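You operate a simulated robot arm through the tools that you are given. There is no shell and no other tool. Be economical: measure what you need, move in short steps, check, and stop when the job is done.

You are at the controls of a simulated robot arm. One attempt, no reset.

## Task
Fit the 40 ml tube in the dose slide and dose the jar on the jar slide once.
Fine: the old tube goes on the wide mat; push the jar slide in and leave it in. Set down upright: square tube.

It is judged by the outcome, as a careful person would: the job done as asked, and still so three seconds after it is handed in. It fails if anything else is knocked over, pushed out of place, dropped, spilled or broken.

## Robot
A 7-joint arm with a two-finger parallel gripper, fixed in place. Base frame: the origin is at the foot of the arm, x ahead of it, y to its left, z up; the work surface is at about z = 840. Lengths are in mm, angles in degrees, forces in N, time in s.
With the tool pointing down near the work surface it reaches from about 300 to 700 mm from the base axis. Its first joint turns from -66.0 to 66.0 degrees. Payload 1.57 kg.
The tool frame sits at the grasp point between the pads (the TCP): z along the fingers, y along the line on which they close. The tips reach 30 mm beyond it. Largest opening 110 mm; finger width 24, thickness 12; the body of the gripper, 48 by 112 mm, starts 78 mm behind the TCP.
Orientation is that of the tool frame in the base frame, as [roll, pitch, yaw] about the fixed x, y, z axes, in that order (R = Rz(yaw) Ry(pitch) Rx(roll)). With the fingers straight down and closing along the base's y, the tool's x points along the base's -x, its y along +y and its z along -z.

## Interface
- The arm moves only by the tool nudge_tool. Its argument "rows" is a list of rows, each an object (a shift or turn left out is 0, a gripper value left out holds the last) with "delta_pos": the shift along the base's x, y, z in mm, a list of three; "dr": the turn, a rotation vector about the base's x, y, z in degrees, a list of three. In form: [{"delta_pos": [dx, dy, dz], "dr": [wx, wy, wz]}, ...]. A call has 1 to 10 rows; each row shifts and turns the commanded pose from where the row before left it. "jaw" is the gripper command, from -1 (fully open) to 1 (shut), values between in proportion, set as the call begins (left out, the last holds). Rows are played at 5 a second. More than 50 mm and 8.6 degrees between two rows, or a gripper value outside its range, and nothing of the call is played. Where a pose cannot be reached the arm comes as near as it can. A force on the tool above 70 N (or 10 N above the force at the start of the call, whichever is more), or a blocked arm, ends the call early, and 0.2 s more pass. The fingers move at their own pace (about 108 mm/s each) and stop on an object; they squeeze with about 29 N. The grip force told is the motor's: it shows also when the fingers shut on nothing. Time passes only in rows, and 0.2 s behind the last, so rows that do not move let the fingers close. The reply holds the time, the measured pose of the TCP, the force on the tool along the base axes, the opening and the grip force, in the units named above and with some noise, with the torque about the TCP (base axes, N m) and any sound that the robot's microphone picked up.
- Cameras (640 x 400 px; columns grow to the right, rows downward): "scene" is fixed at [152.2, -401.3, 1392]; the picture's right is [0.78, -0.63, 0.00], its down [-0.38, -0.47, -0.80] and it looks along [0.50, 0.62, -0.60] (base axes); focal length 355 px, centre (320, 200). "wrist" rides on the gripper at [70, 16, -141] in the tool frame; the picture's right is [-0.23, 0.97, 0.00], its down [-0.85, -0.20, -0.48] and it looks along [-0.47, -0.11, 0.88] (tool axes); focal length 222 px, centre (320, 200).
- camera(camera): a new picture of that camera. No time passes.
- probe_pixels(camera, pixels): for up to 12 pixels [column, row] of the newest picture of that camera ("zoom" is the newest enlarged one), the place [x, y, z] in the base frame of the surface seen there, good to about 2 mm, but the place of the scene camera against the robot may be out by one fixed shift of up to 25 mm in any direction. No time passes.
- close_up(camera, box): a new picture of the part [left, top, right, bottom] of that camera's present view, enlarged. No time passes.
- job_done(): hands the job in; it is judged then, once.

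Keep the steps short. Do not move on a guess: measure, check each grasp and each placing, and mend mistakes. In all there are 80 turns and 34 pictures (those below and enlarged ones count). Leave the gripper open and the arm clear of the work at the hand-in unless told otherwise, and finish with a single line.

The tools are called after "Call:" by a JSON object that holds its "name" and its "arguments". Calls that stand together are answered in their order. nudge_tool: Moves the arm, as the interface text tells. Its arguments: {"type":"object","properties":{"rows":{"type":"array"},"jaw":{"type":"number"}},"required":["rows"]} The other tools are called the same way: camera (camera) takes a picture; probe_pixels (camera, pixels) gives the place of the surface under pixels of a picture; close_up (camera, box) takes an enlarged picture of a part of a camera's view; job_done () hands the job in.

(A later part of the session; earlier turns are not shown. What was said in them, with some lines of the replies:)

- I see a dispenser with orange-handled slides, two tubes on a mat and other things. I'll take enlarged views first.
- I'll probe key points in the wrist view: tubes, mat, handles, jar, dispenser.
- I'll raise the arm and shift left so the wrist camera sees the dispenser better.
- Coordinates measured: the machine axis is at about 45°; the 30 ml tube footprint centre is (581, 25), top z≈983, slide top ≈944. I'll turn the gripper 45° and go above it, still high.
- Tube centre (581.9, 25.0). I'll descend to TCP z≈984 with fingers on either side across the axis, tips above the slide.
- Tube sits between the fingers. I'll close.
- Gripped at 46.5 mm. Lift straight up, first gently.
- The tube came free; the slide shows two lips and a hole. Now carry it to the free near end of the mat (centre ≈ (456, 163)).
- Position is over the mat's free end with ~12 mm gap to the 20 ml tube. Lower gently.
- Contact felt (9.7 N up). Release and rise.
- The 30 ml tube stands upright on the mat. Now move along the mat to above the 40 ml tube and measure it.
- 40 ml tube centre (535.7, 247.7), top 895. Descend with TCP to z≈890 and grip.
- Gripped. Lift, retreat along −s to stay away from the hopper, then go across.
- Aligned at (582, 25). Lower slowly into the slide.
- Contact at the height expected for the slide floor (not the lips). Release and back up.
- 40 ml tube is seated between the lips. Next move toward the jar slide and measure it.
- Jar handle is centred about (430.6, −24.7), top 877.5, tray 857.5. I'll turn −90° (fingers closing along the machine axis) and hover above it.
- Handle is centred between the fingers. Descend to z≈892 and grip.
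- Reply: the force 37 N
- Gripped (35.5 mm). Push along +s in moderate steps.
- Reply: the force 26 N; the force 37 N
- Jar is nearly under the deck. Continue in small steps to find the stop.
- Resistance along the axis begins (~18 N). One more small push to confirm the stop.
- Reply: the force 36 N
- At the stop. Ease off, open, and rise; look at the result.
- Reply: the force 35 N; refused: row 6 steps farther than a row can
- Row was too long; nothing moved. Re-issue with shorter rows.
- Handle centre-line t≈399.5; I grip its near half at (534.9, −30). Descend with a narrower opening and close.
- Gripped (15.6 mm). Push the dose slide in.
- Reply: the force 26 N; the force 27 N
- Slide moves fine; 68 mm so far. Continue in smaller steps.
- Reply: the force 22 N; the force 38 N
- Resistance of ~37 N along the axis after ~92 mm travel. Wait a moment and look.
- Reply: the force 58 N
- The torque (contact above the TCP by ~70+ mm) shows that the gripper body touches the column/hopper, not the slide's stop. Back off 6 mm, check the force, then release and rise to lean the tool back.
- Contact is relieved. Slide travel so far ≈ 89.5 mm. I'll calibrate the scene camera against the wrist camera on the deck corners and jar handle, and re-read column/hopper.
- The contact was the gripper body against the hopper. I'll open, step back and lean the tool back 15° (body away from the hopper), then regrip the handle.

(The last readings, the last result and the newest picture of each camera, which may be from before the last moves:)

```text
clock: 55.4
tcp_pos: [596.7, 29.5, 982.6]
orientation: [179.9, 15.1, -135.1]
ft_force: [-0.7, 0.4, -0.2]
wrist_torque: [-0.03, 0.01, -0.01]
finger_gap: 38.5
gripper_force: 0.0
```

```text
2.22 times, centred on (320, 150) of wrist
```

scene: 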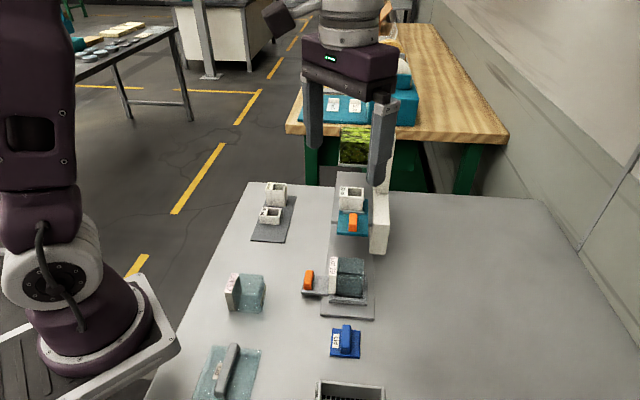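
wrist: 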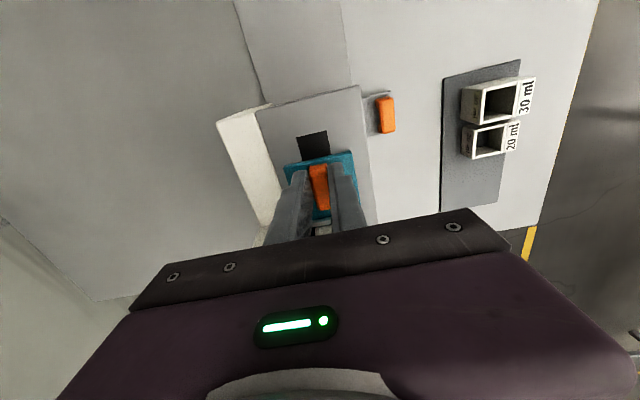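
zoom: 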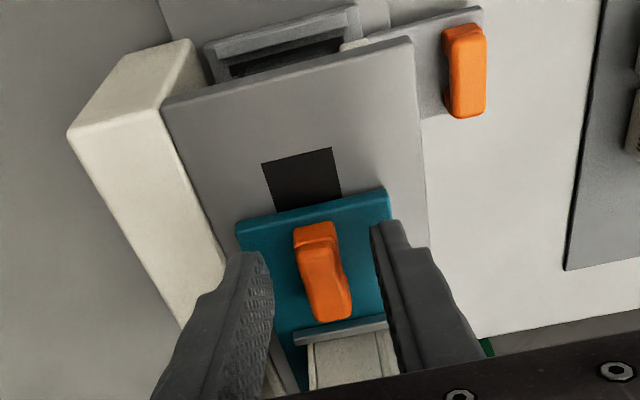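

Call:
{"name": "probe_pixels", "arguments": {"camera": "zoom", "pixels": [[315, 240], [330, 312], [245, 238], [380, 200], [268, 170], [330, 155]]}}

```text
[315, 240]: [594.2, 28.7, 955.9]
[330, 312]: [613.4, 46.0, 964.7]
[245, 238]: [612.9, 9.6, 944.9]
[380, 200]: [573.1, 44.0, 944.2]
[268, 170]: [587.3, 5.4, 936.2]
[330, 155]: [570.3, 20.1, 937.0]
```

Handle is between the pads. Slight adjust, close, then push on in small steps.

Call:
{"name": "nudge_tool", "arguments": {"rows": [{"delta_pos": [1.5, 1.5, -1.5]}, {}]}}

Call:
{"name": "nudge_tool", "arguments": {"rows": [{}, {}, {}], "jaw": 1}}

Call:
{"name": "nudge_tool", "arguments": {"rows": [{"delta_pos": [1.5, 1.5, 0]}, {"delta_pos": [1.5, 1.5, 0]}, {}]}}

```text
clock: 56.0
tcp_pos: [597.0, 31.5, 981.9]
orientation: [179.9, 15.0, -135.2]
ft_force: [-0.3, 0.2, -0.9]
wrist_torque: [-0.01, 0.0, -0.01]
finger_gap: 38.6
gripper_force: 0.2
```

```text
clock: 56.8
tcp_pos: [597.9, 31.6, 981.8]
orientation: [-179.9, 15.0, -135.1]
ft_force: [3.2, -2.8, -3.0]
wrist_torque: [-0.04, -0.17, 0.0]
finger_gap: 15.8
gripper_force: 31.2
```

```text
clock: 57.6
tcp_pos: [598.3, 31.9, 982.0]
orientation: [179.9, 14.8, -135.0]
ft_force: [-17.1, -17.6, 3.1]
wrist_torque: [-0.55, 0.21, 0.32]
finger_gap: 16.1
gripper_force: 30.7
```

Now the resistance acts at handle height — this looks like the slide's true stop. Confirm with a tiny push.

Call:
{"name": "nudge_tool", "arguments": {"rows": [{"delta_pos": [1.2, 1.2, 0]}, {}, {}]}}

```text
clock: 58.4
tcp_pos: [601.7, 34.8, 981.2]
orientation: [180.0, 14.9, -135.1]
ft_force: [-13.4, -20.7, -7.2]
wrist_torque: [-0.54, 0.36, -0.01]
finger_gap: 15.5
gripper_force: 31.6
```

Call:
{"name": "close_up", "arguments": {"camera": "wrist", "box": [220, 60, 420, 240]}}

```text
2.22 times, centred on (320, 150) of wrist
```

zoom: 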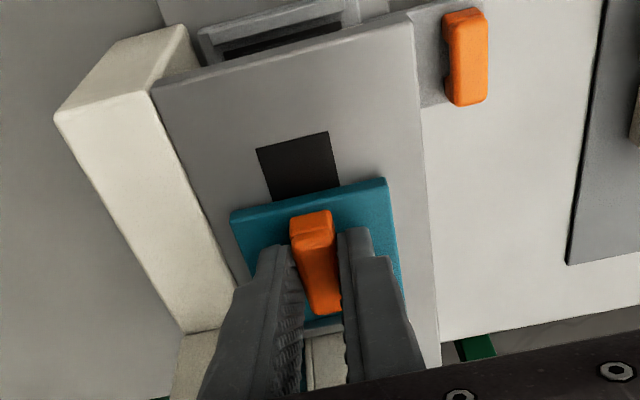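

Call:
{"name": "probe_pixels", "arguments": {"camera": "zoom", "pixels": [[237, 225], [380, 188], [310, 207], [300, 225], [270, 170], [325, 145], [312, 216], [325, 160], [260, 155], [412, 30]]}}

```text
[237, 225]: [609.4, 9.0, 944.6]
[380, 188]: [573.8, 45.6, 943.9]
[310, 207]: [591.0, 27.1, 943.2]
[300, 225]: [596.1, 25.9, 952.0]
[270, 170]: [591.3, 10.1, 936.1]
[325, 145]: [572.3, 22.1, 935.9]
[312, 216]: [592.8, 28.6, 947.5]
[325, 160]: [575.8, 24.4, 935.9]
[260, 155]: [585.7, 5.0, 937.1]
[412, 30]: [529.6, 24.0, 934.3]
```

The slide's near edge has not moved (s≈437.5, travel 90 mm): it's at its hard stop, pads merely slipped. The tube is under the hopper. Wait a moment to fill, then draw out steadily.

Call:
{"name": "nudge_tool", "arguments": {"rows": [{"delta_pos": [-1.5, -1.5, 0]}, {}, {}, {}, {}, {}]}}

Call:
{"name": "nudge_tool", "arguments": {"rows": [{"delta_pos": [-3, -3, 0]}, {"delta_pos": [-4, -4, 0]}, {"delta_pos": [-4, -4, 0]}, {"delta_pos": [-4, -4, 0]}, {"delta_pos": [-4, -4, 0]}, {"delta_pos": [-4, -4, 0]}, {"delta_pos": [-4, -4, 0]}, {"delta_pos": [-4, -4, 0]}, {}]}}

```text
clock: 59.8
tcp_pos: [599.6, 33.8, 980.9]
orientation: [-180.0, 14.9, -135.0]
ft_force: [8.0, -7.4, -17.8]
wrist_torque: [0.22, -0.56, -0.09]
finger_gap: 15.4
gripper_force: 31.8
```

```text
clock: 61.8
tcp_pos: [568.8, 2.7, 981.3]
orientation: [180.0, 15.1, -134.9]
ft_force: [2.1, -1.6, 3.8]
wrist_torque: [0.03, -0.1, 0.03]
finger_gap: 15.4
gripper_force: 30.8
```

Call:
{"name": "nudge_tool", "arguments": {"rows": [{"delta_pos": [-4, -4, 0]}, {"delta_pos": [-4, -4, 0]}, {"delta_pos": [-4, -4, 0]}, {"delta_pos": [-4, -4, 0]}, {"delta_pos": [-4, -4, 0]}, {"delta_pos": [-4, -4, 0]}, {"delta_pos": [-4, -4, 0]}, {}]}}

Call:
{"name": "nudge_tool", "arguments": {"rows": [{"delta_pos": [-2, -2, 0]}, {"delta_pos": [-2, -2, 0]}, {"delta_pos": [-2, -2, 0]}, {}, {}]}}

```text
clock: 63.6
tcp_pos: [540.7, -26.4, 981.9]
orientation: [179.9, 15.0, -135.0]
ft_force: [1.7, -2.6, -5.0]
wrist_torque: [-0.18, 0.04, 0.0]
finger_gap: 15.6
gripper_force: 31.5
```

```text
clock: 64.8
tcp_pos: [535.4, -30.0, 982.1]
orientation: [180.0, 15.1, -135.0]
ft_force: [18.3, 11.3, -13.5]
wrist_torque: [0.25, -0.43, -0.06]
finger_gap: 15.6
gripper_force: 31.9
```

At the outer stop (~21 N). Ease off, release, rise and back away, then look.

Call:
{"name": "nudge_tool", "arguments": {"rows": [{"delta_pos": [0.7, 0.7, 0]}, {}, {}, {}]}}

Call:
{"name": "nudge_tool", "arguments": {"rows": [{}, {}, {"delta_pos": [-3, -3, 10]}, {"delta_pos": [-5, -5, 30]}, {"delta_pos": [0, 0, 45]}, {"delta_pos": [-10, -10, 40], "dr": [-5.3, 5.3, 0]}, {"delta_pos": [0, 0, 0], "dr": [-5.3, 5.3, 0]}, {}], "jaw": 0.2}}

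Call:
{"name": "close_up", "arguments": {"camera": "wrist", "box": [220, 70, 420, 230]}}

```text
clock: 65.8
tcp_pos: [536.1, -29.4, 982.3]
orientation: [179.9, 14.9, -134.9]
ft_force: [5.7, 9.0, 11.2]
wrist_torque: [-0.15, 0.24, -0.01]
finger_gap: 15.6
gripper_force: 31.3
```

```text
clock: 67.6
tcp_pos: [517.0, -47.7, 1106.5]
orientation: [-180.0, -0.1, -135.0]
ft_force: [0.5, -0.1, 0.3]
wrist_torque: [-0.02, 0.0, -0.02]
finger_gap: 43.9
gripper_force: 0.0
```

```text
2.50 times, centred on (320, 150) of wrist
```

zoom: 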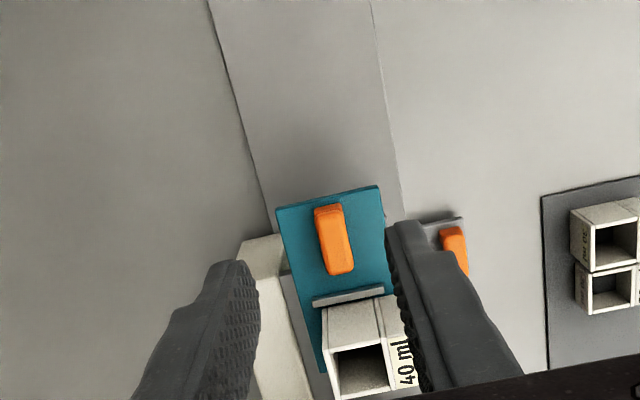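

Call:
{"name": "probe_pixels", "arguments": {"camera": "zoom", "pixels": [[285, 214], [372, 192], [365, 365], [360, 375], [365, 352]]}}

Call:
{"name": "close_up", "arguments": {"camera": "scene", "box": [290, 110, 410, 270]}}

```text
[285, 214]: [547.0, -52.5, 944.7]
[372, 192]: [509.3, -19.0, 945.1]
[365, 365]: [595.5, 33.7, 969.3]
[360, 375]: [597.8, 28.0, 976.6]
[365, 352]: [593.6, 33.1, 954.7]
```

```text
2.50 times, centred on (350, 190) of scene
```

zoom: 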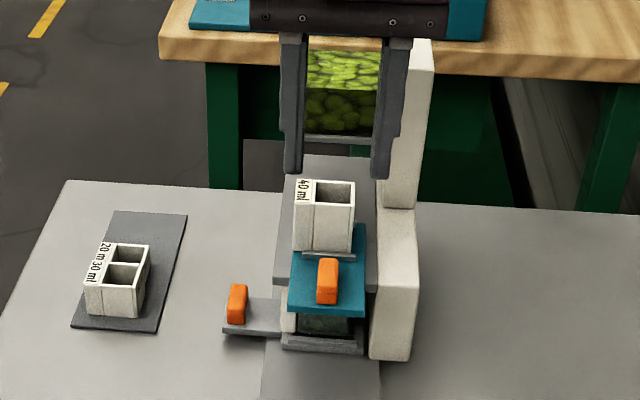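

The dose slide is back at its outer stop and the jar slide is in. One tight close-up of the jar for the dose.

Call:
{"name": "close_up", "arguments": {"camera": "scene", "box": [332, 224, 372, 254]}}

```text
13.33 times, centred on (352, 239) of scene
```

zoom: 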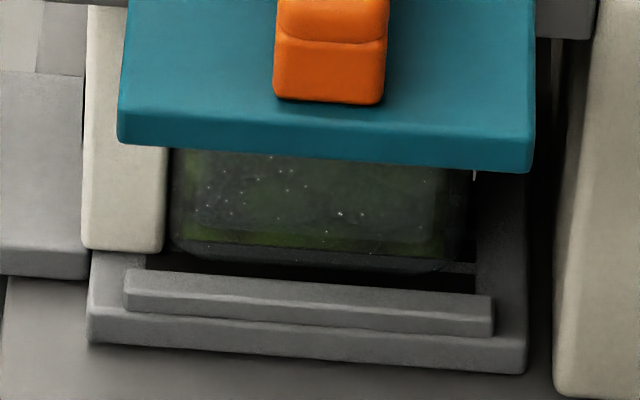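

Green sweets now show in the jar: dosed. Open the gripper fully and move the arm clear.

Call:
{"name": "nudge_tool", "arguments": {"rows": [{"delta_pos": [0, 0, 40]}, {"delta_pos": [-25, -25, 30]}, {"delta_pos": [-25, -25, 0]}, {"delta_pos": [-15, -15, 0]}, {}, {}], "jaw": -1}}

Call:
{"name": "job_done", "arguments": {}}

```text
clock: 69.0
tcp_pos: [453.0, -113.5, 1177.6]
orientation: [-180.0, 0.0, -134.9]
ft_force: [0.5, -0.7, 1.2]
wrist_torque: [-0.01, 0.0, -0.02]
finger_gap: 110.1
gripper_force: 0.0
```

```text
The job is handed in.
```

The 40 ml tube is in the dose slide, the 30 ml tube stands upright on the mat, the jar slide is pushed in and left in, and the jar was dosed once, with sweets visible in it; the gripper body bumped the dispenser during the dosing push, with no displacement seen.
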